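You operate a simulated robot arm through the tools that you are given. There is no shell and no other tool.

You are at the controls of a simulated robot arm. One attempt, no reset.

Task
Tip one ladle of the dye named on the bath sign into the dye trough and stir it in.
Fine: rest the lid in the orange tray, use that pot's own ladle, put both back, park the paddle; other pots, ladles and controls stay. Set down upright: what you pick out.

The check looks at the end state, three seconds after you hand in, the way a careful person would. Anything else that was tipped, shoved, dropped, spilled or broken makes it a failure. A push-on lid holds only when it is set on centred and level and pressed home; a screw cap is set on level and turned clockwise until tight.

Robot
A 6-joint arm with a two-finger gripper, fixed in place. Base frame: the origin is at the foot of the arm, x ahead of it, y to its left, z up; the work surface is at about z = 800. Units: mm, degrees, N and s.
It reaches about 1298 mm from its shoulder. Its first joint turns from -149.0 to 149.0 degrees. Payload 1.57 kg.
Tool frame: the origin (TCP) lies between the finger pads and is the grasp point; the fingertips stand 21 mm ahead of it; z points along the fingers, y is the line along which they close. The gripper opens to 70 mm. The gripper's body begins 50 mm behind the TCP.
Orientation is that of the tool frame in the base frame, as a unit quaternion [w, x, y, z]. With the fingers straight down and closing along the base's y, the tool's x points along the base's -x, its y along +y and its z along -z.

Tools
- The arm moves only by the tool jog_arm. Its arguments are lists of equal length, an entry for each row: "travel": the shift along the base's x, y, z in mm, a list of three; "delta_rot": the turn, a rotation vector about the base's x, y, z in degrees, a list of three; "hand": the gripper command, from -1 (fully open) to 1 (shut), values between in proportion. In form: {"travel": [[tx, ty, tz], ...], "delta_rot": [[rx, ry, rz], ...], "hand": [hand, ...]}. A call has 1 to 20 rows; each row is the pose to reach, as a shift and turn from the pose commanded when the call began. Rows are played at 5 a second. More than 50 mm and 8.6 degrees between two rows, or a gripper value outside its range, and nothing of the call is played. A pose out of reach is approached as far as the arm can. The call stops where the force on the tool passes 60 N (or 10 N more than at its start, if that is more) or the arm is blocked; 0.2 s more then pass. Each finger halts on what it meets, pressing with about 30 N; the grip force reading is that of the motor and also rises with nothing between the fingers. The clock runs only during rows and for 0.2 s after the last one: add rows that repeat a pose to give the fingers time. The reply holds the time, the measured pose of the TCP, the force on the tool along the base axes, the opening and the grip force, in the units named above and with some noise, with the torque about the TCP (base axes, N m) and any sound that the robot's microphone picked up.
- Cameras (640 x 400 px; columns grow to the right, rows downward): "scene" is fixed at [54, 663.1, 1570.4]; the picture's right is [-0.11, -0.99, 0.00], its down [-0.66, 0.07, -0.75] and it looks along [0.74, -0.08, -0.67] (base axes); focal length 369 px, centre (320, 200). "wrist" rides on the gripper at [79, 4, -81] in the tool frame; the picture's right is [-0.05, 1.00, 0.00], its down [-0.67, -0.04, -0.74] and it looks along [-0.74, -0.04, 0.67] (tool axes); focal length 256 px, centre (320, 200). There is no depth. A picture from a camera that has moved, and an enlarged one, comes with that camera's place and axes in the base frame and with its lens. The place of the scene camera against the robot may be out by one fixed shift of up to 25 mm in any direction.
- snapshot(camera): a new picture of that camera. The clock stands still meanwhile.
- move_column(by): slides the trunk up (or, below 0, down) by that many mm; the arm rides with it, the base frame stays. It gives what a move gives, with no picture.
- inspect(camera, box): a new picture of the part [left, top, right, bottom] of that camera's present view, enlarged. The clock stands still meanwhile.
- job_done(): hands the job in; it is judged then, once.

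Places have to be worked out from the pictures, the camera data and where the tool is seen. Open the gripper and draw the arm clear of the work before you hand the job in, unless the task says otherwise.

The tools are called after ">>>" by a JSON object that holds its "method" and its "body". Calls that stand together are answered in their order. jog_arm: Moves the arm, as the interface text tells. Its arguments: {"type":"object","properties":{"travel":{"type":"array","items":{"type":"array","items":{"type":"number"}}},"delta_rot":{"type":"array","items":{"type":"array","items":{"type":"number"}}},"hand":{"type":"array","items":{"type":"number"}}},"required":["travel","delta_rot","hand"]} The other tools are called the same way: move_column (by) slides the trunk up or down; snapshot (camera) takes a picture; inspect (camera, box) takes an enlarged picture of a part of a camera's view; job_done () hands the job in.

At the start:

```text
clock: 0.0
tcp_pos: [683.9, 370.1, 1177.6]
tool_rot: [0.001, 0.0, 1.0, -0.001]
ft_force: [0.0, -0.7, 0.2]
wrist_torque: [-0.01, 0.0, 0.01]
finger_gap: 70.1
gripper_force: 0.1
trunk travel left (down, up): [-858.0, 112.0]
```

scene: 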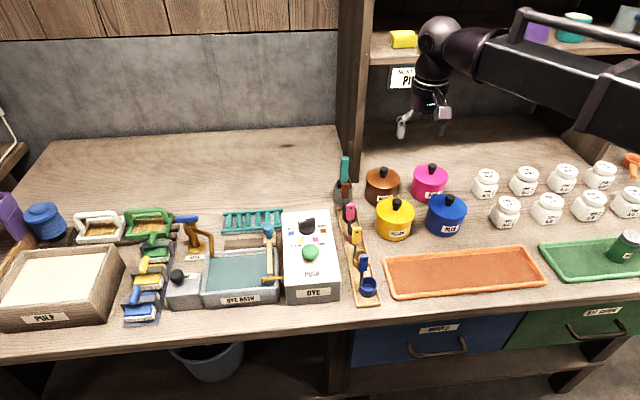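
wrist: 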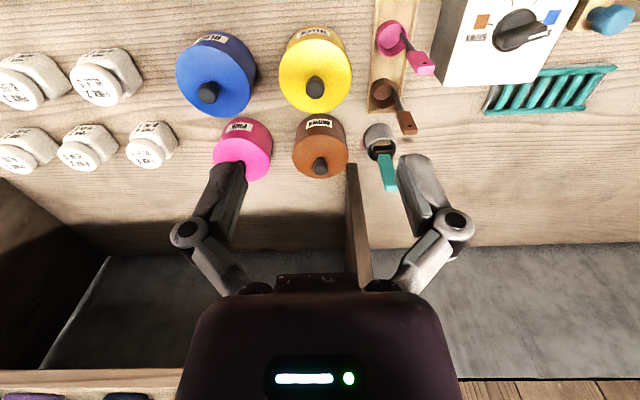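

I'll start by reading the bath sign and looking closely at the pots, ladles and trough.

>>> {"method": "inspect", "body": {"camera": "scene", "box": [340, 40, 460, 115]}}

>>> {"method": "inspect", "body": {"camera": "scene", "box": [320, 140, 480, 240]}}

>>> {"method": "inspect", "body": {"camera": "scene", "box": [160, 200, 350, 319]}}

>>> {"method": "inspect", "body": {"camera": "scene", "box": [320, 190, 480, 290]}}

>>> {"method": "inspect", "body": {"camera": "wrist", "box": [280, 0, 640, 225]}}

```text
5.33 times, centred on (400, 78) of scene
camera zoom: at [54.0, 663.1, 1570.4], right [-0.11, -0.99, 0.0], down [-0.66, 0.07, -0.75], along [0.74, -0.08, -0.67], focal length 1966 px, centre (-107, 853)
```

zoom: 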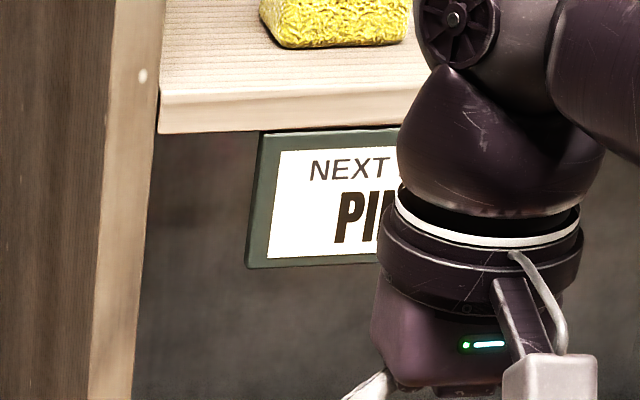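

```text
4.00 times, centred on (400, 190) of scene
camera zoom: at [54.0, 663.1, 1570.4], right [-0.11, -0.99, 0.0], down [-0.66, 0.07, -0.75], along [0.74, -0.08, -0.67], focal length 1474 px, centre (0, 240)
```

zoom: 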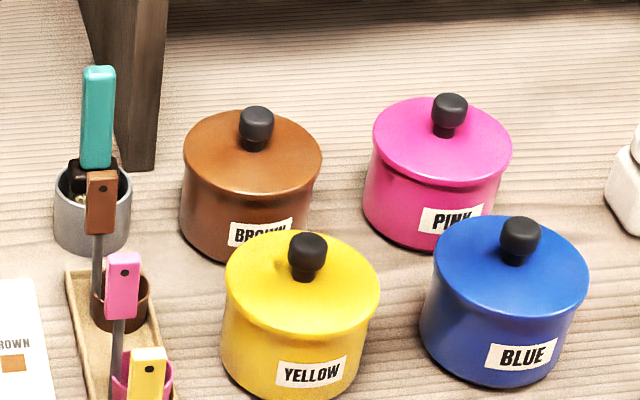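

```text
3.36 times, centred on (255, 260) of scene
camera zoom: at [54.0, 663.1, 1570.4], right [-0.11, -0.99, 0.0], down [-0.66, 0.07, -0.75], along [0.74, -0.08, -0.67], focal length 1239 px, centre (538, 0)
```

zoom: 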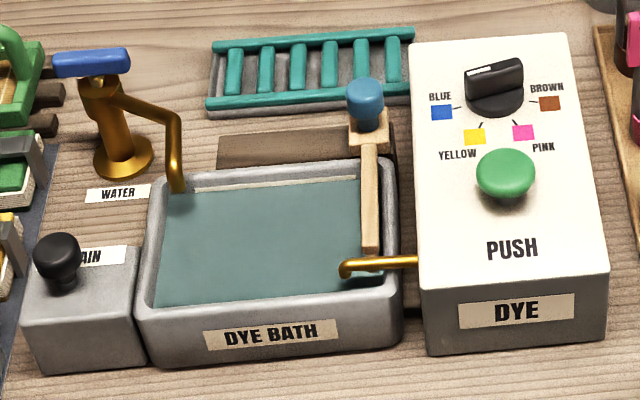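

```text
4.00 times, centred on (400, 240) of scene
camera zoom: at [54.0, 663.1, 1570.4], right [-0.11, -0.99, 0.0], down [-0.66, 0.07, -0.75], along [0.74, -0.08, -0.67], focal length 1474 px, centre (0, 40)
```

zoom: 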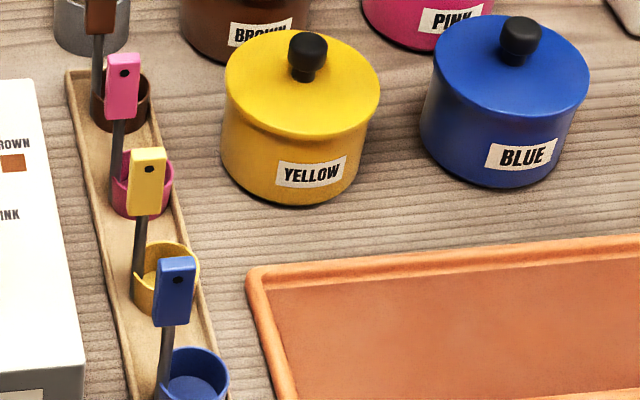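

```text
1.78 times, centred on (460, 112) of wrist
camera zoom: at [605.6, 375.2, 1258.4], right [0.05, 1.0, 0.0], down [0.67, -0.04, 0.74], along [0.74, -0.04, -0.67], focal length 455 px, centre (71, 356)
```

zoom: 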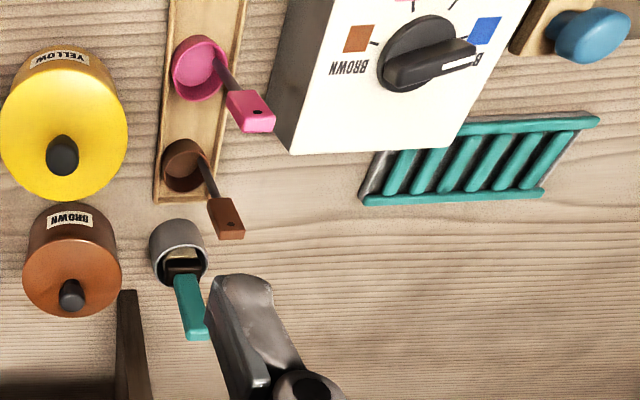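

The visible part of the sign reads "NEXT B… PI…", most likely PINK, and I'll check it once the arm is out of the way. I'm backing the arm off to get clean wrist views for triangulation.

>>> {"method": "jog_arm", "body": {"travel": [[-40, 0, -10], [-80, 0, -20], [-120, 0, -30], [-160, 0, -40], [-160, 0, -40]], "delta_rot": [[0, 0, 0], [0, 0, 0], [0, 0, 0], [0, 0, 0], [0, 0, 0]], "hand": [-1, -1, -1, -1, -1]}}

>>> {"method": "snapshot", "body": {"camera": "wrist"}}

>>> {"method": "snapshot", "body": {"camera": "scene"}}

>>> {"method": "inspect", "body": {"camera": "scene", "box": [340, 40, 460, 115]}}

```text
clock: 1.2
tcp_pos: [524.4, 369.3, 1176.7]
tool_rot: [-0.001, 0.0, 1.0, 0.001]
ft_force: [0.6, 0.0, -0.1]
wrist_torque: [-0.01, 0.0, 0.02]
finger_gap: 69.9
gripper_force: 0.0
out of reach, approached as far as the arm can: row 1, 2, 3, 4, 5
trunk travel left (down, up): [-858.0, 112.0]
```

```text
taken
camera wrist: at [445.5, 373.8, 1258.2], right [0.05, 1.0, 0.0], down [0.67, -0.04, 0.74], along [0.74, -0.04, -0.67], focal length 256 px, centre (320, 200)
```

wrist: 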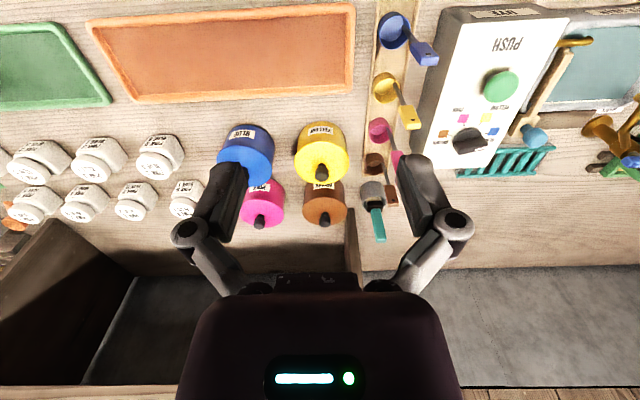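

```text
taken
```

scene: 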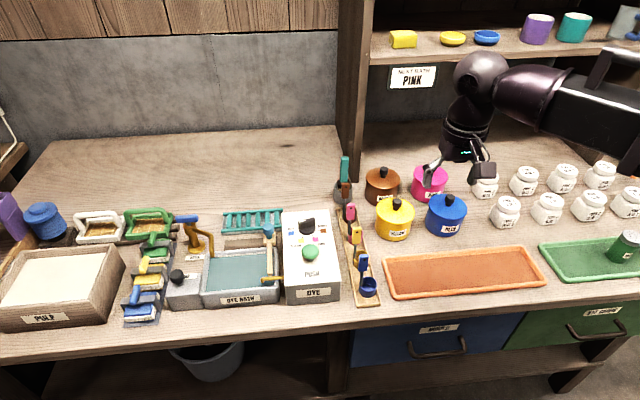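

```text
5.33 times, centred on (400, 78) of scene
camera zoom: at [54.0, 663.1, 1570.4], right [-0.11, -0.99, 0.0], down [-0.66, 0.07, -0.75], along [0.74, -0.08, -0.67], focal length 1966 px, centre (-107, 853)
```

zoom: 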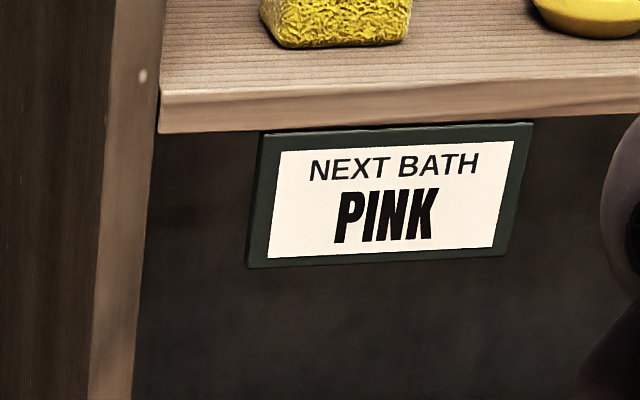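

The sign reads PINK. The arm can't fold any lower at this trunk height, so I'll lower the trunk to get room to work.

>>> {"method": "move_column", "body": {"by": -150}}

>>> {"method": "snapshot", "body": {"camera": "wrist"}}

>>> {"method": "snapshot", "body": {"camera": "scene"}}

```text
clock: 3.0
tcp_pos: [524.3, 369.3, 1027.9]
tool_rot: [0.0, 0.0, 1.0, 0.0]
ft_force: [0.1, -0.1, -0.2]
wrist_torque: [-0.03, -0.01, -0.01]
finger_gap: 69.8
gripper_force: 0.1
trunk travel left (down, up): [-708.0, 262.0]
```

```text
taken
camera wrist: at [445.2, 373.4, 1108.5], right [0.05, 1.0, 0.0], down [0.67, -0.04, 0.74], along [0.74, -0.04, -0.67], focal length 256 px, centre (320, 200)
```

wrist: 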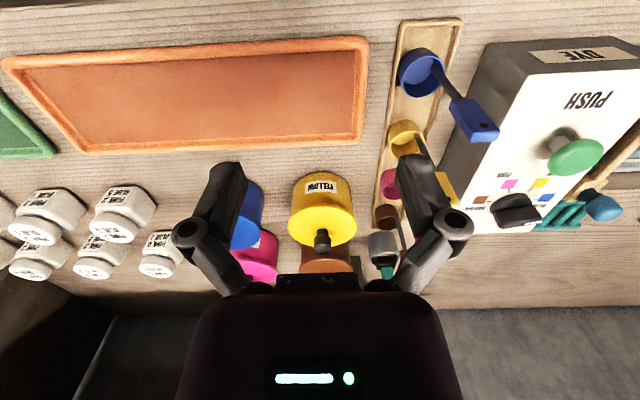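

```text
taken
```

scene: 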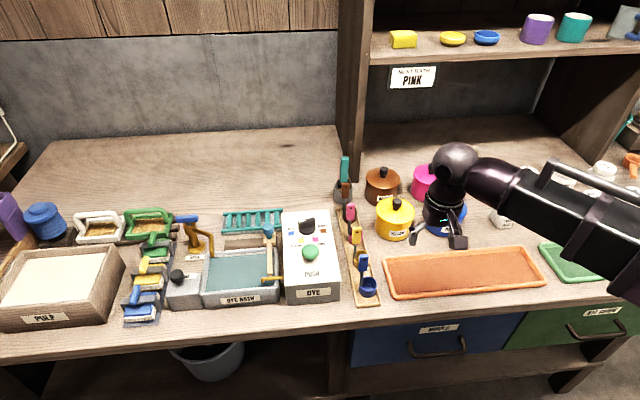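

Everything on the table seems to be below about z = 960. I'll go over toward the pink pot for a close view.

>>> {"method": "jog_arm", "body": {"travel": [[40, -30, 0], [80, -60, 0], [120, -90, 0], [150, -120, 0], [170, -142, 0], [170, -142, 0]], "delta_rot": [[0, 0, 0], [0, 0, 0], [0, 0, 0], [0, 0, 0], [0, 0, 0], [0, 0, 0]], "hand": [-1, -1, -1, -1, -1, -1]}}

>>> {"method": "snapshot", "body": {"camera": "wrist"}}

```text
clock: 4.3
tcp_pos: [696.2, 226.6, 1027.3]
tool_rot: [0.0, 0.0, 1.0, 0.0]
ft_force: [-0.1, 0.2, -0.1]
wrist_torque: [-0.03, 0.0, 0.0]
finger_gap: 69.9
gripper_force: 0.1
trunk travel left (down, up): [-708.0, 262.0]
```

```text
taken
camera wrist: at [616.6, 230.9, 1108.5], right [0.05, 1.0, 0.0], down [0.67, -0.04, 0.74], along [0.74, -0.04, -0.67], focal length 256 px, centre (320, 200)
```

wrist: 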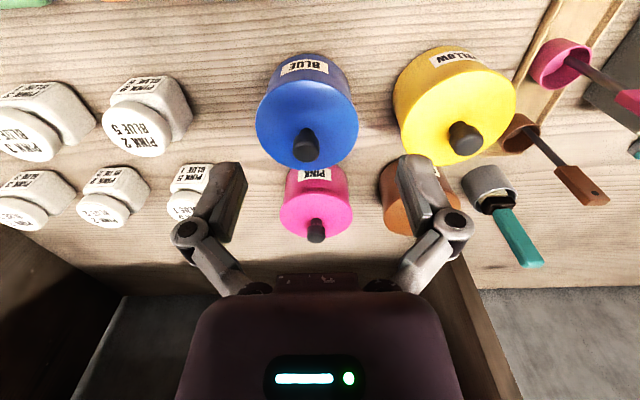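

The pink knob is near (905, 209, ~900), directly behind the blue pot. I'll move closer at a safe height to measure it precisely.

>>> {"method": "jog_arm", "body": {"travel": [[40, -6, 0], [80, -12, -10], [120, -18, -25], [134, -18, -27], [134, -18, -27]], "delta_rot": [[0, 0, 0], [0, 0, 0], [0, 0, 0], [0, 0, 0], [0, 0, 0]], "hand": [-1, -1, -1, -1, -1]}}

>>> {"method": "snapshot", "body": {"camera": "wrist"}}

>>> {"method": "snapshot", "body": {"camera": "scene"}}

```text
clock: 5.5
tcp_pos: [829.9, 211.7, 1027.2]
tool_rot: [0.0, -0.001, 1.0, -0.001]
ft_force: [-0.9, 0.3, -0.2]
wrist_torque: [-0.04, 0.02, 0.02]
finger_gap: 70.1
gripper_force: 0.1
out of reach, approached as far as the arm can: row 2, 3, 4, 5
trunk travel left (down, up): [-708.0, 262.0]
```

```text
taken
camera wrist: at [751.0, 214.5, 1108.4], right [0.05, 1.0, 0.0], down [0.67, -0.04, 0.74], along [0.74, -0.04, -0.67], focal length 256 px, centre (320, 200)
```

wrist: 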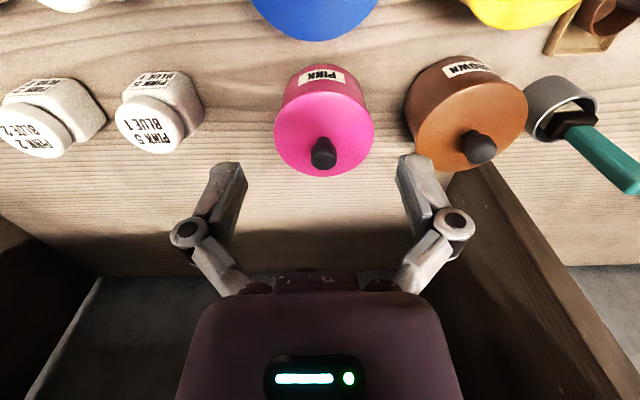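

```text
taken
```

scene: 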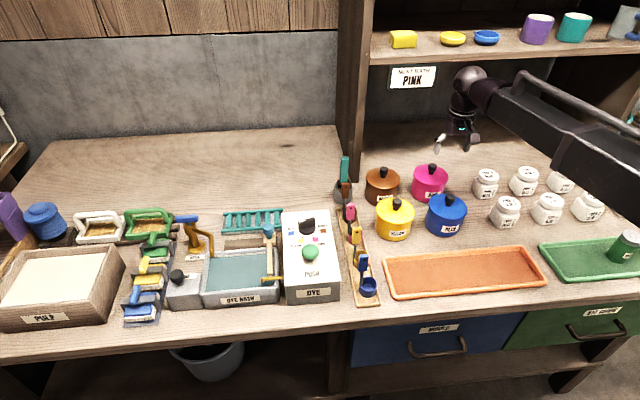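

The downward limit follows the trunk, so I'll raise the arm relative to the trunk and lower the trunk to gain downward room. First I'll take a zoomed measurement of the pink knob.

>>> {"method": "inspect", "body": {"camera": "wrist", "box": [240, 40, 400, 140]}}

>>> {"method": "inspect", "body": {"camera": "wrist", "box": [240, 100, 400, 200]}}

>>> {"method": "jog_arm", "body": {"travel": [[0, 0, 40], [0, 0, 80], [0, 0, 120], [0, 0, 150], [0, 0, 150]], "delta_rot": [[0, 0, 0], [0, 0, 0], [0, 0, 0], [0, 0, 0], [0, 0, 0]], "hand": [-1, -1, -1, -1, -1]}}

```text
4.00 times, centred on (320, 90) of wrist
camera zoom: at [751.0, 214.5, 1108.4], right [0.05, 1.0, 0.0], down [0.67, -0.04, 0.74], along [0.74, -0.04, -0.67], focal length 1024 px, centre (320, 640)
```

zoom: 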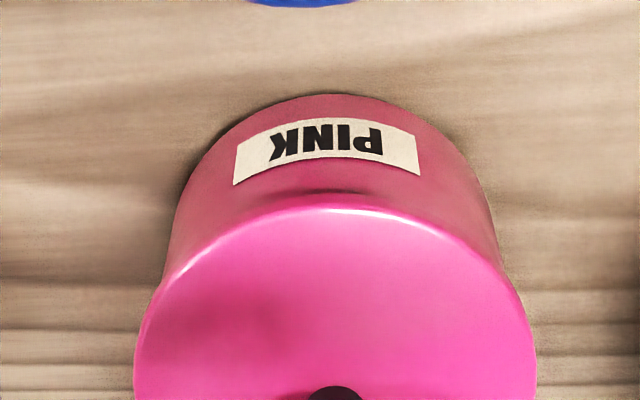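

```text
4.00 times, centred on (320, 150) of wrist
camera zoom: at [751.0, 214.5, 1108.4], right [0.05, 1.0, 0.0], down [0.67, -0.04, 0.74], along [0.74, -0.04, -0.67], focal length 1024 px, centre (320, 400)
```

zoom: 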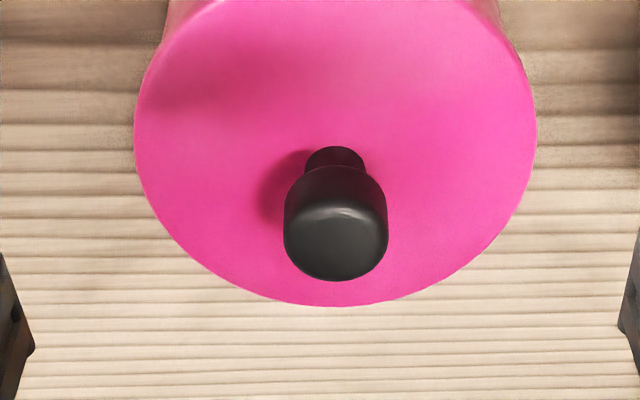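

```text
clock: 6.8
tcp_pos: [830.1, 211.0, 1027.0]
tool_rot: [0.001, 0.001, 1.0, 0.0]
ft_force: [-0.1, 1.0, -0.9]
wrist_torque: [0.0, 0.01, 0.02]
finger_gap: 69.8
gripper_force: 0.1
out of reach, approached as far as the arm can: row 1, 2, 3, 4, 5
trunk travel left (down, up): [-708.0, 262.0]
```

Neither up nor down worked here, so I'll test small vertical and rotational moves to learn what the arm can do by itself.

>>> {"method": "jog_arm", "body": {"travel": [[0, 0, 10], [0, 0, 10]], "delta_rot": [[0, 0, 0], [0, 0, 0]], "hand": [-1, -1]}}

>>> {"method": "jog_arm", "body": {"travel": [[0, 0, 0], [0, 0, 0]], "delta_rot": [[0, 0, 8], [0, 0, 8]], "hand": [-1, -1]}}

>>> {"method": "jog_arm", "body": {"travel": [[0, 0, 0], [0, 0, 0]], "delta_rot": [[0, 8, 0], [0, 8, 0]], "hand": [-1, -1]}}

```text
clock: 7.3
tcp_pos: [827.4, 209.6, 1026.8]
tool_rot: [0.001, 0.0, 1.0, 0.0]
ft_force: [-0.6, -0.3, 0.3]
wrist_torque: [0.02, 0.01, -0.01]
finger_gap: 70.0
gripper_force: 0.1
out of reach, approached as far as the arm can: row 1, 2
trunk travel left (down, up): [-708.0, 262.0]
```

```text
clock: 8.0
tcp_pos: [826.2, 210.4, 1026.5]
tool_rot: [-0.001, -0.071, 0.997, 0.0]
ft_force: [0.8, -0.1, 0.2]
wrist_torque: [0.0, 0.01, 0.0]
finger_gap: 70.2
gripper_force: 0.1
trunk travel left (down, up): [-708.0, 262.0]
```

```text
clock: 8.6
tcp_pos: [825.9, 210.9, 1029.8]
tool_rot: [-0.07, -0.07, 0.995, 0.005]
ft_force: [-0.4, -1.4, 0.1]
wrist_torque: [-0.04, -0.02, -0.02]
finger_gap: 69.6
gripper_force: 0.0
trunk travel left (down, up): [-708.0, 262.0]
```

The arm moves only in the plane and with its wrist, so height comes from the trunk. I'll undo the test rotations and shift forward for a second view of the pink knob.

>>> {"method": "jog_arm", "body": {"travel": [[0, 0, 0], [0, 0, 0]], "delta_rot": [[0, -8, 0], [0, -8, 0]], "hand": [-1, -1]}}

>>> {"method": "jog_arm", "body": {"travel": [[0, 0, 0], [30, 0, 0], [60, 0, 0], [60, 0, 0]], "delta_rot": [[0, 0, -8], [0, 0, -8], [0, 0, -8], [0, 0, -8]], "hand": [-1, -1, -1, -1]}}

>>> {"method": "snapshot", "body": {"camera": "wrist"}}

>>> {"method": "inspect", "body": {"camera": "wrist", "box": [240, 60, 400, 160]}}

```text
clock: 9.2
tcp_pos: [825.7, 211.7, 1026.0]
tool_rot: [0.0, -0.07, 0.998, 0.0]
ft_force: [0.4, 0.5, 0.2]
wrist_torque: [-0.02, 0.03, 0.02]
finger_gap: 69.9
gripper_force: 0.0
trunk travel left (down, up): [-708.0, 262.0]
```

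```text
clock: 10.2
tcp_pos: [885.9, 211.3, 1027.7]
tool_rot: [0.0, 0.0, 1.0, -0.001]
ft_force: [-0.1, 0.9, -0.4]
wrist_torque: [-0.01, -0.01, 0.01]
finger_gap: 70.0
gripper_force: 0.1
trunk travel left (down, up): [-708.0, 262.0]
```

```text
taken
camera wrist: at [806.6, 215.5, 1108.5], right [0.05, 1.0, 0.0], down [0.67, -0.04, 0.74], along [0.74, -0.04, -0.67], focal length 256 px, centre (320, 200)
```

wrist: 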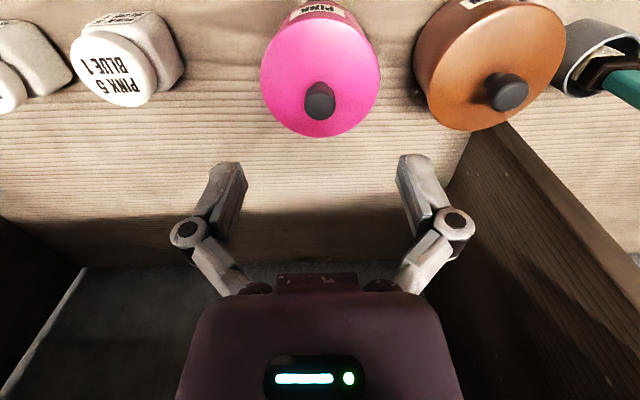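

```text
4.00 times, centred on (320, 110) of wrist
camera zoom: at [806.6, 215.5, 1108.5], right [0.05, 1.0, 0.0], down [0.67, -0.04, 0.74], along [0.74, -0.04, -0.67], focal length 1024 px, centre (320, 560)
```

zoom: 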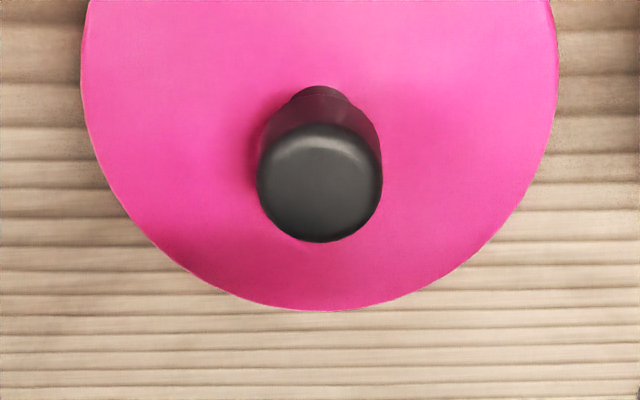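

The pink knob top comes out at about (906, 210, 915). I'll centre over it and lower the trunk partway, then check.

>>> {"method": "jog_arm", "body": {"travel": [[20, -1, 0], [20, -1, 0]], "delta_rot": [[0, 0, 0], [0, 0, 0]], "hand": [-1, -1]}}

>>> {"method": "move_column", "body": {"by": -75}}

>>> {"method": "snapshot", "body": {"camera": "wrist"}}

>>> {"method": "snapshot", "body": {"camera": "scene"}}

```text
clock: 10.8
tcp_pos: [904.9, 210.5, 1027.6]
tool_rot: [0.0, 0.0, 1.0, 0.0]
ft_force: [-0.1, -0.3, 0.1]
wrist_torque: [0.03, 0.02, 0.02]
finger_gap: 70.0
gripper_force: 0.0
trunk travel left (down, up): [-708.0, 262.0]
```

```text
clock: 11.9
tcp_pos: [905.5, 210.1, 953.0]
tool_rot: [0.0, 0.001, 1.0, 0.0]
ft_force: [-0.8, 0.3, -0.7]
wrist_torque: [0.03, -0.02, 0.03]
finger_gap: 70.1
gripper_force: 0.1
trunk travel left (down, up): [-633.0, 337.0]
```

```text
taken
camera wrist: at [826.5, 214.4, 1033.5], right [0.05, 1.0, 0.0], down [0.67, -0.04, 0.74], along [0.74, -0.04, -0.67], focal length 256 px, centre (320, 200)
```

wrist: 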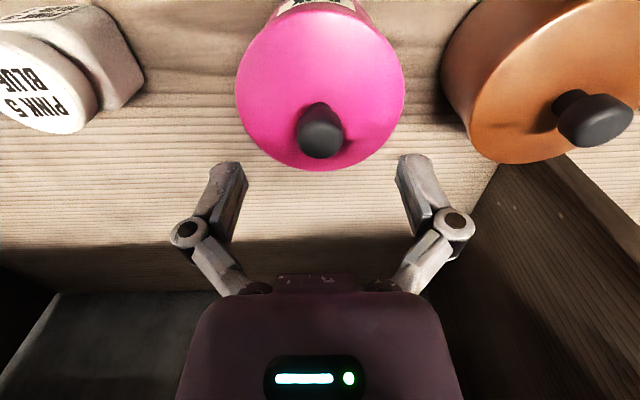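

```text
taken
```

scene: 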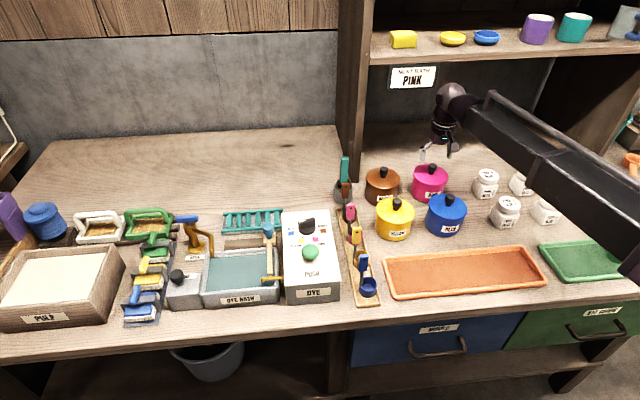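

The refined knob top is about (909, 210, 911), with the lid surface near 882. I'll shift +4 mm in x, descend so the TCP is at about 909, and close gently.

>>> {"method": "jog_arm", "body": {"travel": [[4, 0, 0], [4, 0, 0]], "delta_rot": [[0, 0, 0], [0, 0, 0]], "hand": [-1, -1]}}

>>> {"method": "move_column", "body": {"by": -42}}

>>> {"method": "snapshot", "body": {"camera": "wrist"}}

>>> {"method": "inspect", "body": {"camera": "scene", "box": [390, 130, 470, 180]}}

```text
clock: 12.5
tcp_pos: [911.0, 209.4, 951.7]
tool_rot: [0.0, 0.001, 1.0, -0.001]
ft_force: [-0.2, 0.2, 0.2]
wrist_torque: [0.0, -0.01, 0.03]
finger_gap: 69.9
gripper_force: 0.0
trunk travel left (down, up): [-633.0, 337.0]
```

```text
clock: 13.3
tcp_pos: [909.8, 210.2, 909.3]
tool_rot: [0.0, 0.0, 1.0, 0.001]
ft_force: [-0.2, 0.4, 0.1]
wrist_torque: [0.01, 0.02, 0.02]
finger_gap: 70.1
gripper_force: 0.1
trunk travel left (down, up): [-591.0, 379.0]
```

```text
taken
camera wrist: at [830.8, 214.1, 991.5], right [0.05, 1.0, 0.0], down [0.67, -0.04, 0.74], along [0.74, -0.04, -0.67], focal length 256 px, centre (320, 200)
```

wrist: 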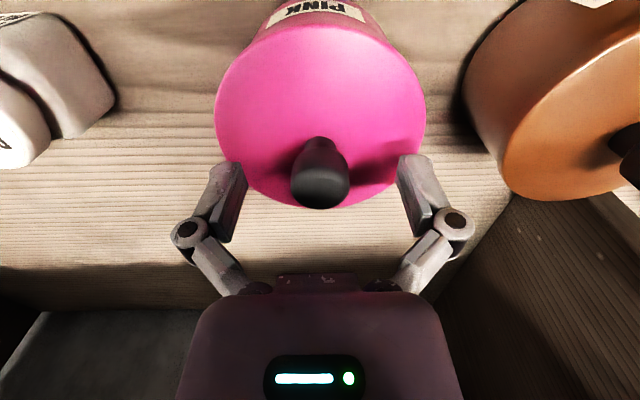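

```text
8.00 times, centred on (430, 155) of scene
camera zoom: at [54.0, 663.1, 1570.4], right [-0.11, -0.99, 0.0], down [-0.66, 0.07, -0.75], along [0.74, -0.08, -0.67], focal length 2949 px, centre (-560, 560)
```

zoom: 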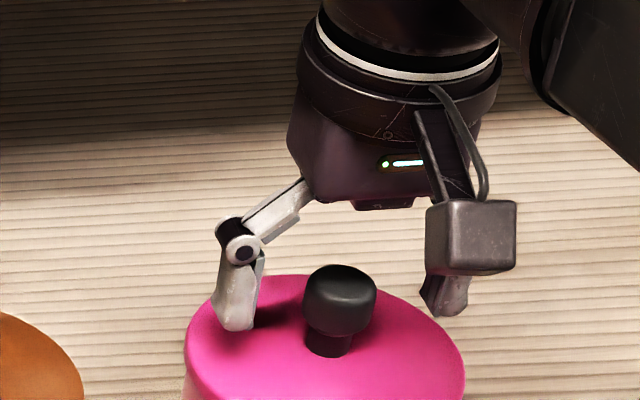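

The knob sits right between the fingers at TCP height, so I'll close on it.

>>> {"method": "jog_arm", "body": {"travel": [[0, 0, 0], [0, 0, 0], [0, 0, 0], [0, 0, 0], [0, 0, 0]], "delta_rot": [[0, 0, 0], [0, 0, 0], [0, 0, 0], [0, 0, 0], [0, 0, 0]], "hand": [0, 0.5, 1, 1, 1]}}

>>> {"method": "snapshot", "body": {"camera": "wrist"}}

```text
clock: 14.5
tcp_pos: [909.6, 210.9, 909.8]
tool_rot: [0.0, 0.0, 1.0, 0.0]
ft_force: [-0.6, 0.3, 2.8]
wrist_torque: [-0.02, 0.06, 0.0]
finger_gap: 24.2
gripper_force: 29.8
trunk travel left (down, up): [-591.0, 379.0]
heard: snap
```

```text
taken
camera wrist: at [830.6, 214.1, 991.6], right [0.05, 1.0, 0.0], down [0.67, -0.04, 0.74], along [0.74, -0.04, -0.67], focal length 256 px, centre (320, 200)
```

wrist: 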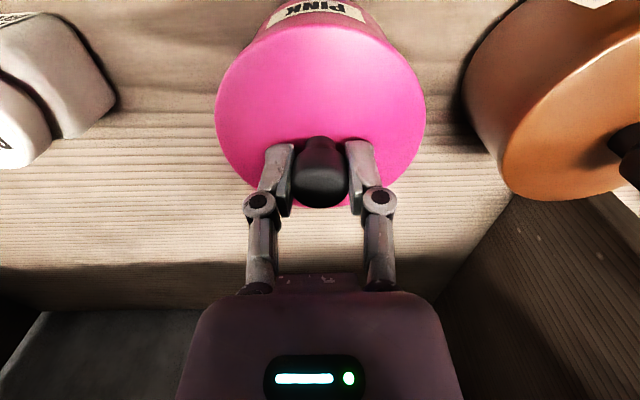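

The grip is 24 mm wide on the knob and a snap was heard, so the lid may have come loose. I'll lift a bit and look.

>>> {"method": "move_column", "body": {"by": 8}}

>>> {"method": "move_column", "body": {"by": 40}}

>>> {"method": "inspect", "body": {"camera": "scene", "box": [370, 110, 498, 190]}}

>>> {"method": "snapshot", "body": {"camera": "wrist"}}

```text
clock: 15.1
tcp_pos: [910.4, 210.9, 917.2]
tool_rot: [0.0, 0.0, 1.0, -0.001]
ft_force: [-0.1, 0.2, -0.5]
wrist_torque: [0.0, 0.01, -0.02]
finger_gap: 24.0
gripper_force: 30.3
trunk travel left (down, up): [-599.0, 371.0]
```

```text
clock: 15.9
tcp_pos: [910.4, 210.1, 958.0]
tool_rot: [0.0, -0.001, 1.0, 0.0]
ft_force: [0.3, 0.1, -0.1]
wrist_torque: [0.02, 0.02, -0.01]
finger_gap: 24.2
gripper_force: 30.3
trunk travel left (down, up): [-639.0, 331.0]
```

```text
5.00 times, centred on (434, 150) of scene
camera zoom: at [54.0, 663.1, 1570.4], right [-0.11, -0.99, 0.0], down [-0.66, 0.07, -0.75], along [0.74, -0.08, -0.67], focal length 1843 px, centre (-250, 450)
```

zoom: 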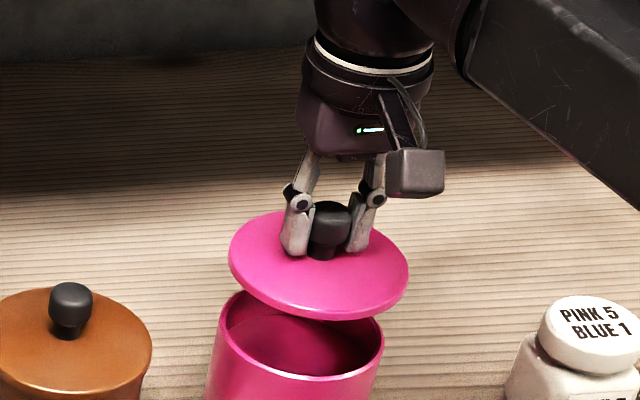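

```text
taken
camera wrist: at [831.0, 214.2, 1039.3], right [0.05, 1.0, 0.0], down [0.67, -0.04, 0.74], along [0.74, -0.04, -0.67], focal length 256 px, centre (320, 200)
```

wrist: 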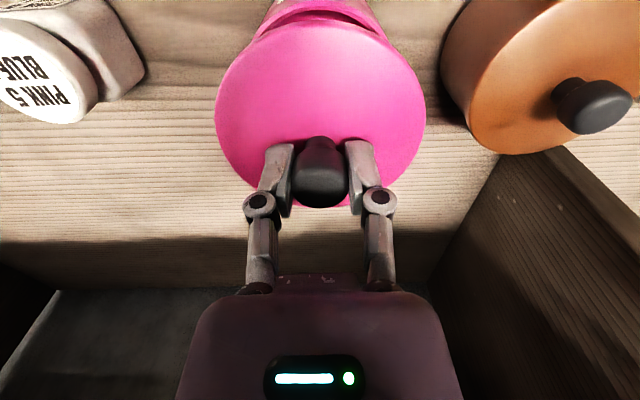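

The lid came off cleanly. The orange tray spans roughly x 532–654 and y 20–420. I'll lift more to clear the blue knob and carry the lid above the tray, then look at it.

>>> {"method": "move_column", "body": {"by": 60}}

>>> {"method": "jog_arm", "body": {"travel": [[-40, 0, 0], [-80, 0, 0], [-120, 0, 0], [-160, 0, 0], [-200, 0, 0], [-240, 0, 0], [-280, 0, 0], [-317, 0, 0], [-317, 0, 0]], "delta_rot": [[0, 0, 0], [0, 0, 0], [0, 0, 0], [0, 0, 0], [0, 0, 0], [0, 0, 0], [0, 0, 0], [0, 0, 0], [0, 0, 0]], "hand": [1, 1, 1, 1, 1, 1, 1, 1, 1]}}

>>> {"method": "snapshot", "body": {"camera": "wrist"}}

>>> {"method": "snapshot", "body": {"camera": "scene"}}

```text
clock: 16.9
tcp_pos: [909.1, 210.0, 1017.2]
tool_rot: [0.0, 0.0, 1.0, 0.001]
ft_force: [0.8, 0.1, -1.1]
wrist_torque: [0.04, -0.01, -0.01]
finger_gap: 24.5
gripper_force: 29.9
trunk travel left (down, up): [-699.0, 271.0]
```

```text
clock: 18.9
tcp_pos: [591.2, 210.7, 1017.9]
tool_rot: [-0.001, -0.001, 1.0, -0.001]
ft_force: [-0.5, 0.5, -0.9]
wrist_torque: [0.0, 0.01, 0.03]
finger_gap: 23.9
gripper_force: 30.1
trunk travel left (down, up): [-699.0, 271.0]
```

```text
taken
camera wrist: at [511.9, 215.5, 1099.3], right [0.05, 1.0, 0.0], down [0.67, -0.04, 0.74], along [0.74, -0.04, -0.67], focal length 256 px, centre (320, 200)
```

wrist: 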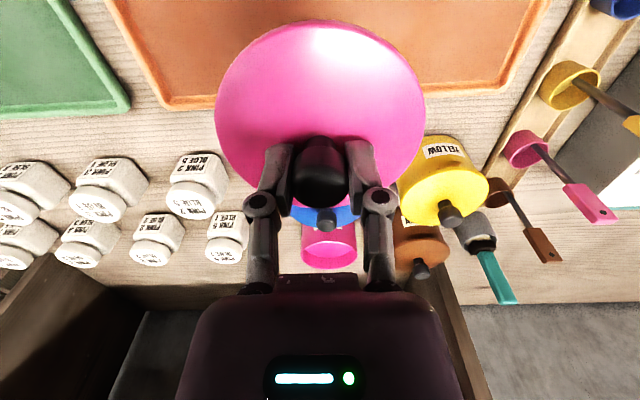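

```text
taken
```

scene: 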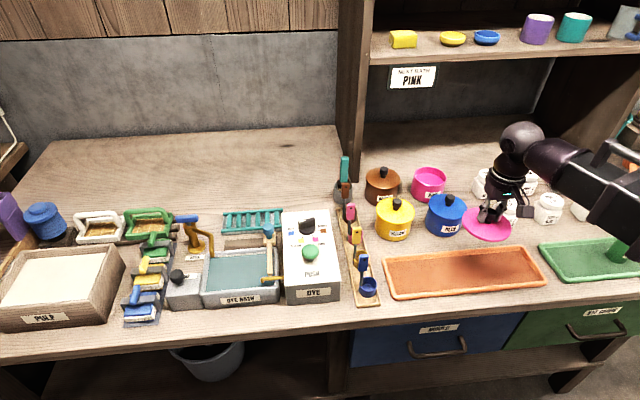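

I'll check the tray's inner width against the lid before lowering.

>>> {"method": "inspect", "body": {"camera": "scene", "box": [376, 220, 556, 310]}}

>>> {"method": "inspect", "body": {"camera": "wrist", "box": [380, 0, 600, 137]}}

```text
3.56 times, centred on (466, 265) of scene
camera zoom: at [54.0, 663.1, 1570.4], right [-0.11, -0.99, 0.0], down [-0.66, 0.07, -0.75], along [0.74, -0.08, -0.67], focal length 1311 px, centre (-199, -31)
```

zoom: 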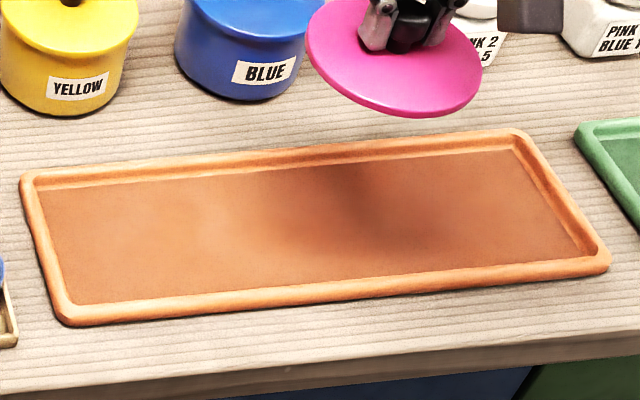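

```text
2.91 times, centred on (490, 68) of wrist
camera zoom: at [511.9, 215.5, 1099.3], right [0.05, 1.0, 0.0], down [0.67, -0.04, 0.74], along [0.74, -0.04, -0.67], focal length 745 px, centre (-174, 582)
```

zoom: 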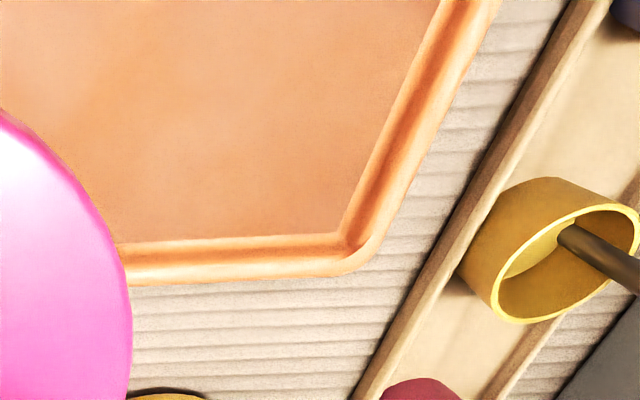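

The lid (about 102 mm) and the tray interior (about 104 mm) are a close match. I'll back up and lower to measure the tray edges better.

>>> {"method": "jog_arm", "body": {"travel": [[-40, 0, 0], [-80, 0, 0], [-110, 0, 0], [-110, 0, 0]], "delta_rot": [[0, 0, 0], [0, 0, 0], [0, 0, 0], [0, 0, 0]], "hand": [1, 1, 1, 1]}}

>>> {"method": "snapshot", "body": {"camera": "wrist"}}

>>> {"method": "inspect", "body": {"camera": "wrist", "box": [400, 50, 560, 150]}}

>>> {"method": "inspect", "body": {"camera": "wrist", "box": [80, 50, 240, 150]}}

```text
clock: 19.9
tcp_pos: [489.7, 212.1, 1017.2]
tool_rot: [0.0, 0.001, 1.0, 0.0]
ft_force: [-0.3, 0.5, -0.2]
wrist_torque: [0.0, 0.04, -0.02]
finger_gap: 23.7
gripper_force: 29.7
out of reach, approached as far as the arm can: row 3, 4
trunk travel left (down, up): [-699.0, 271.0]
```

```text
taken
camera wrist: at [409.7, 217.0, 1099.6], right [0.05, 1.0, 0.0], down [0.67, -0.04, 0.74], along [0.74, -0.04, -0.67], focal length 256 px, centre (320, 200)
```

wrist: 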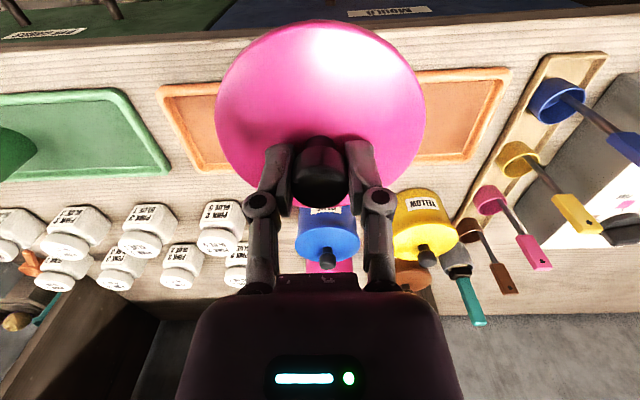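

```text
4.00 times, centred on (480, 100) of wrist
camera zoom: at [409.7, 217.0, 1099.6], right [0.05, 1.0, 0.0], down [0.67, -0.04, 0.74], along [0.74, -0.04, -0.67], focal length 1024 px, centre (-320, 600)
```

zoom: 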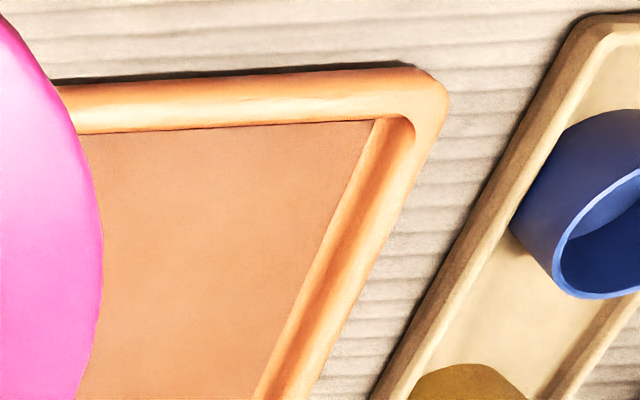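

```text
4.00 times, centred on (160, 100) of wrist
camera zoom: at [409.7, 217.0, 1099.6], right [0.05, 1.0, 0.0], down [0.67, -0.04, 0.74], along [0.74, -0.04, -0.67], focal length 1024 px, centre (960, 600)
```

zoom: 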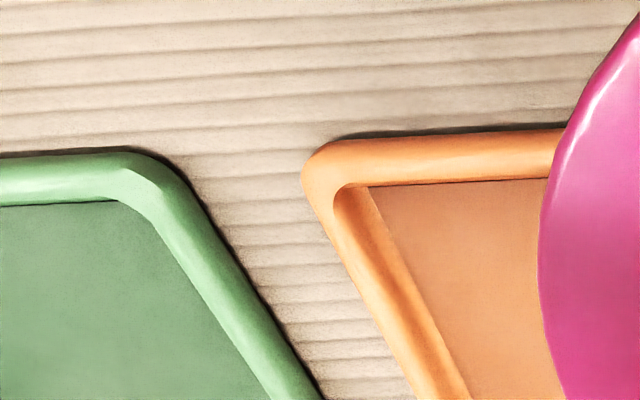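

Tray interior runs from about x 540 to 648, with centre about 594.5, and the lid should fit. I'll position at x≈595 and lower in stages, watching the force.

>>> {"method": "jog_arm", "body": {"travel": [[40, 0, 0], [80, -1, 0], [105, -1, 0], [105, -1, 0]], "delta_rot": [[0, 0, 0], [0, 0, 0], [0, 0, 0], [0, 0, 0]], "hand": [1, 1, 1, 1]}}

>>> {"method": "move_column", "body": {"by": -150}}

>>> {"method": "snapshot", "body": {"camera": "wrist"}}

>>> {"method": "inspect", "body": {"camera": "scene", "box": [376, 200, 556, 312]}}

```text
clock: 20.9
tcp_pos: [594.0, 210.6, 1019.8]
tool_rot: [0.0, 0.0, 1.0, -0.001]
ft_force: [-0.2, 0.6, -0.2]
wrist_torque: [0.0, -0.01, 0.03]
finger_gap: 24.3
gripper_force: 30.3
trunk travel left (down, up): [-699.0, 271.0]
```

```text
clock: 22.7
tcp_pos: [594.6, 212.3, 868.1]
tool_rot: [0.0, 0.0, 1.0, 0.001]
ft_force: [0.0, 0.5, -1.3]
wrist_torque: [-0.03, -0.01, -0.03]
finger_gap: 24.3
gripper_force: 30.4
trunk travel left (down, up): [-549.0, 421.0]
```

```text
taken
camera wrist: at [515.9, 215.6, 949.5], right [0.05, 1.0, 0.0], down [0.67, -0.04, 0.74], along [0.74, -0.04, -0.67], focal length 256 px, centre (320, 200)
```

wrist: 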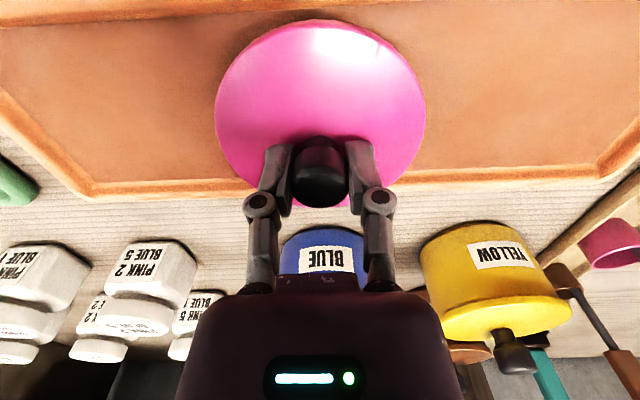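

```text
3.56 times, centred on (466, 256) of scene
camera zoom: at [54.0, 663.1, 1570.4], right [-0.11, -0.99, 0.0], down [-0.66, 0.07, -0.75], along [0.74, -0.08, -0.67], focal length 1311 px, centre (-199, 1)
```

zoom: 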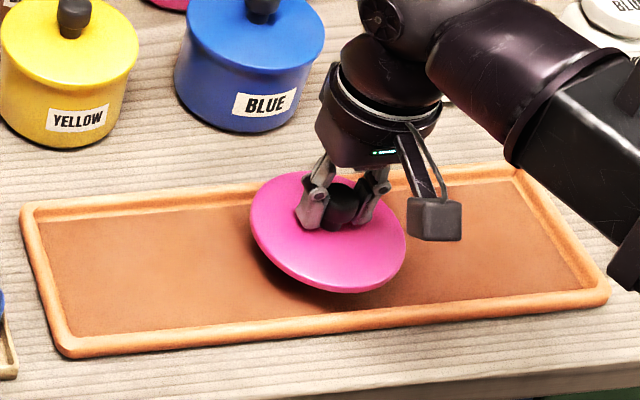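

The lid is above the tray floor. I'll lower a further 18 mm and check clearances to both rims.

>>> {"method": "move_column", "body": {"by": -18}}

>>> {"method": "inspect", "body": {"camera": "wrist", "box": [200, 120, 440, 270]}}

>>> {"method": "inspect", "body": {"camera": "scene", "box": [420, 230, 516, 290]}}

```text
clock: 23.3
tcp_pos: [594.6, 212.0, 849.7]
tool_rot: [-0.001, 0.0, 1.0, 0.001]
ft_force: [-0.3, -0.3, -0.7]
wrist_torque: [0.02, -0.01, 0.01]
finger_gap: 23.9
gripper_force: 30.3
trunk travel left (down, up): [-531.0, 439.0]
```

```text
2.67 times, centred on (320, 195) of wrist
camera zoom: at [515.9, 215.6, 931.4], right [0.05, 1.0, 0.0], down [0.67, -0.04, 0.74], along [0.74, -0.04, -0.67], focal length 683 px, centre (320, 213)
```

zoom: 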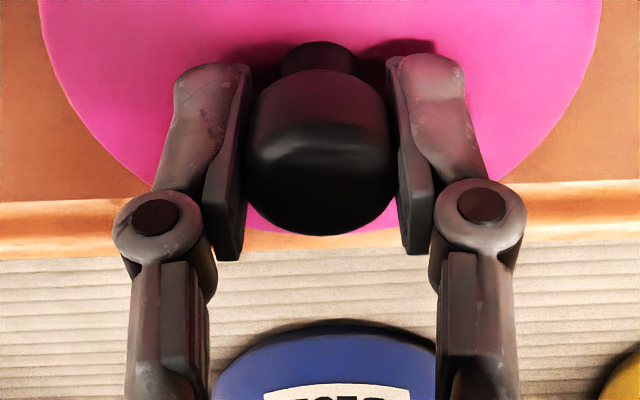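

```text
6.67 times, centred on (468, 260) of scene
camera zoom: at [54.0, 663.1, 1570.4], right [-0.11, -0.99, 0.0], down [-0.66, 0.07, -0.75], along [0.74, -0.08, -0.67], focal length 2458 px, centre (-667, -200)
```

zoom: 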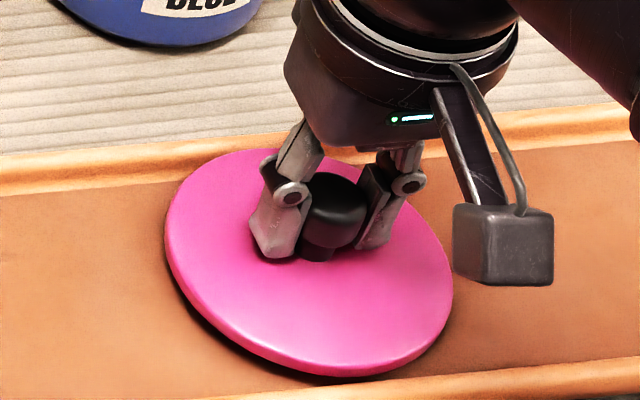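

The lid seems to need about +1.5 mm in x to be centred between the rims. I'll adjust and descend in small steps.

>>> {"method": "jog_arm", "body": {"travel": [[1.5, 0, 0], [1.5, 0, 0]], "delta_rot": [[0, 0, 0], [0, 0, 0]], "hand": [1, 1]}}

>>> {"method": "move_column", "body": {"by": -5}}

>>> {"method": "move_column", "body": {"by": -3}}

>>> {"method": "inspect", "body": {"camera": "scene", "box": [420, 230, 516, 290]}}

```text
clock: 23.9
tcp_pos: [597.1, 211.3, 850.0]
tool_rot: [0.0, -0.001, 1.0, 0.0]
ft_force: [-1.0, 0.4, -0.2]
wrist_torque: [-0.04, -0.02, -0.01]
finger_gap: 23.8
gripper_force: 30.2
trunk travel left (down, up): [-531.0, 439.0]
```

```text
clock: 24.5
tcp_pos: [595.4, 210.4, 846.2]
tool_rot: [0.001, 0.0, 1.0, 0.0]
ft_force: [4.5, 1.5, 18.9]
wrist_torque: [0.04, -0.02, 0.0]
finger_gap: 23.9
gripper_force: 29.8
trunk travel left (down, up): [-526.0, 444.0]
```

```text
clock: 25.0
tcp_pos: [596.1, 210.5, 842.7]
tool_rot: [0.001, 0.0, 1.0, 0.0]
ft_force: [7.6, 3.9, 32.5]
wrist_torque: [0.03, -0.1, 0.01]
finger_gap: 23.8
gripper_force: 29.9
trunk travel left (down, up): [-523.0, 447.0]
```

```text
6.67 times, centred on (468, 260) of scene
camera zoom: at [54.0, 663.1, 1570.4], right [-0.11, -0.99, 0.0], down [-0.66, 0.07, -0.75], along [0.74, -0.08, -0.67], focal length 2458 px, centre (-667, -200)
```

zoom: 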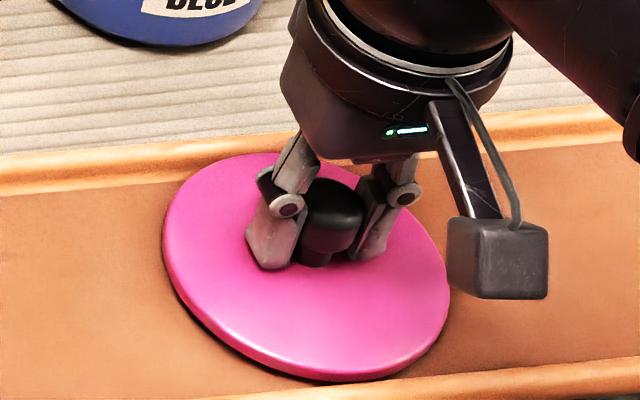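

Contact was made at roughly z = 846 and there is little torque, so it looks level. I'll back off slightly to relieve the force, then open.

>>> {"method": "move_column", "body": {"by": 3}}

>>> {"method": "jog_arm", "body": {"travel": [[0, 0, 0], [0, 0, 0], [0, 0, 0], [0, 0, 0]], "delta_rot": [[0, 0, 0], [0, 0, 0], [0, 0, 0], [0, 0, 0]], "hand": [0.6, 0.2, -0.3, -1]}}

>>> {"method": "inspect", "body": {"camera": "scene", "box": [420, 230, 516, 290]}}

>>> {"method": "snapshot", "body": {"camera": "wrist"}}

```text
clock: 25.5
tcp_pos: [594.8, 211.0, 845.3]
tool_rot: [0.001, -0.001, 1.0, 0.0]
ft_force: [-0.2, -0.5, -1.2]
wrist_torque: [0.01, 0.01, -0.03]
finger_gap: 23.7
gripper_force: 29.9
trunk travel left (down, up): [-526.0, 444.0]
```

```text
clock: 26.5
tcp_pos: [595.1, 211.8, 844.3]
tool_rot: [0.0, 0.0, 1.0, 0.001]
ft_force: [0.3, 0.0, 0.4]
wrist_torque: [0.0, -0.01, -0.01]
finger_gap: 69.8
gripper_force: 0.0
trunk travel left (down, up): [-526.0, 444.0]
```

```text
6.67 times, centred on (468, 260) of scene
camera zoom: at [54.0, 663.1, 1570.4], right [-0.11, -0.99, 0.0], down [-0.66, 0.07, -0.75], along [0.74, -0.08, -0.67], focal length 2458 px, centre (-667, -200)
```

zoom: 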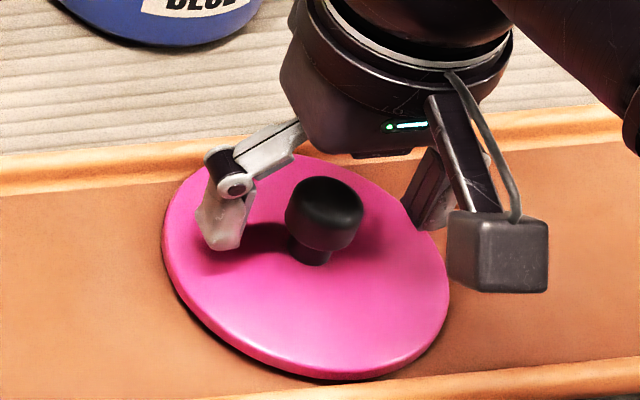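

```text
taken
camera wrist: at [516.8, 215.4, 926.4], right [0.05, 1.0, 0.0], down [0.67, -0.04, 0.74], along [0.74, -0.04, -0.67], focal length 256 px, centre (320, 200)
```

wrist: 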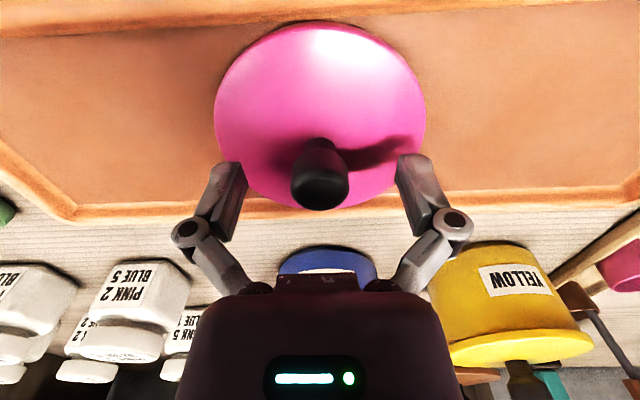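

The lid rests flat in the tray (grasp pose ≈ (595.5, 211, 845)). Next I'll raise the trunk and go look at the ladle rack up close.

>>> {"method": "move_column", "body": {"by": 180}}

>>> {"method": "jog_arm", "body": {"travel": [[10, 45, 0], [20, 90, 0], [30, 135, 0], [40, 180, 0], [40, 225, 0], [40, 265, 0], [40, 275, 0], [40, 275, 0]], "delta_rot": [[0, 0, 0], [0, 0, 0], [0, 0, 0], [0, 0, 0], [0, 0, 0], [0, 0, 0], [0, 0, 0], [0, 0, 0]], "hand": [-1, -1, -1, -1, -1, -1, -1, -1]}}

>>> {"method": "snapshot", "body": {"camera": "wrist"}}

>>> {"method": "inspect", "body": {"camera": "wrist", "box": [220, 60, 460, 210]}}

>>> {"method": "inspect", "body": {"camera": "scene", "box": [400, 150, 464, 190]}}

```text
clock: 28.5
tcp_pos: [595.6, 211.9, 1024.6]
tool_rot: [0.001, 0.001, 1.0, 0.0]
ft_force: [-0.1, -0.2, -1.4]
wrist_torque: [0.0, -0.02, 0.01]
finger_gap: 70.0
gripper_force: 0.0
trunk travel left (down, up): [-706.0, 264.0]
```

```text
clock: 30.3
tcp_pos: [636.5, 485.7, 1024.6]
tool_rot: [0.001, 0.0, 1.0, 0.0]
ft_force: [0.4, -0.3, -0.2]
wrist_torque: [-0.01, 0.02, -0.02]
finger_gap: 70.1
gripper_force: 0.0
trunk travel left (down, up): [-706.0, 264.0]
```

```text
taken
camera wrist: at [557.6, 490.8, 1106.4], right [0.05, 1.0, 0.0], down [0.67, -0.04, 0.74], along [0.74, -0.04, -0.67], focal length 256 px, centre (320, 200)
```

wrist: 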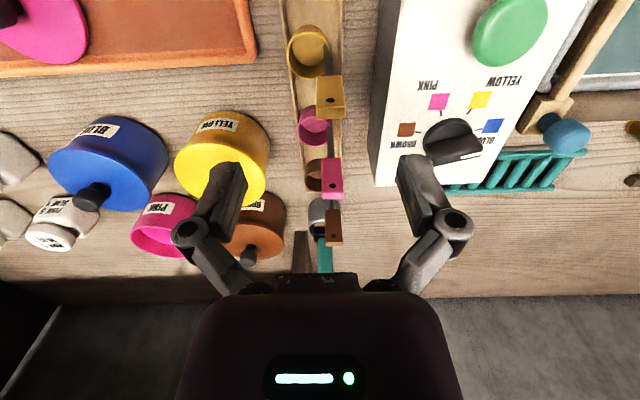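

```text
2.67 times, centred on (340, 135) of wrist
camera zoom: at [557.6, 490.8, 1106.4], right [0.05, 1.0, 0.0], down [0.67, -0.04, 0.74], along [0.74, -0.04, -0.67], focal length 683 px, centre (267, 373)
```

zoom: 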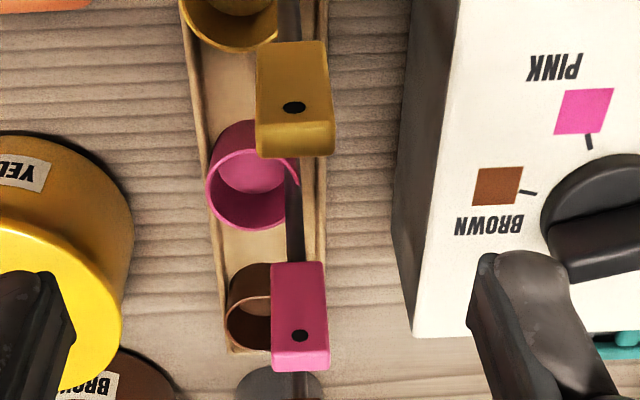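

```text
10.00 times, centred on (432, 170) of scene
camera zoom: at [54.0, 663.1, 1570.4], right [-0.11, -0.99, 0.0], down [-0.66, 0.07, -0.75], along [0.74, -0.08, -0.67], focal length 3686 px, centre (-800, 500)
```

zoom: 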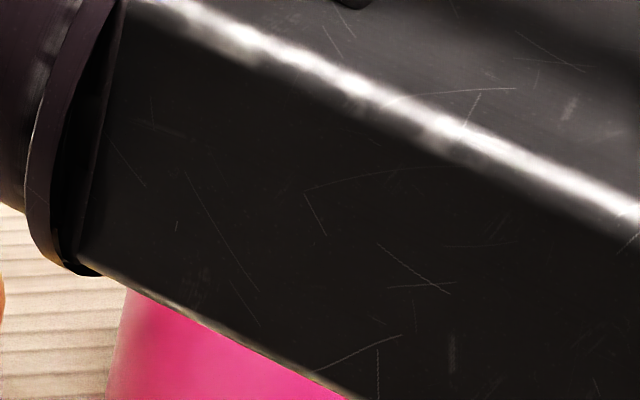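

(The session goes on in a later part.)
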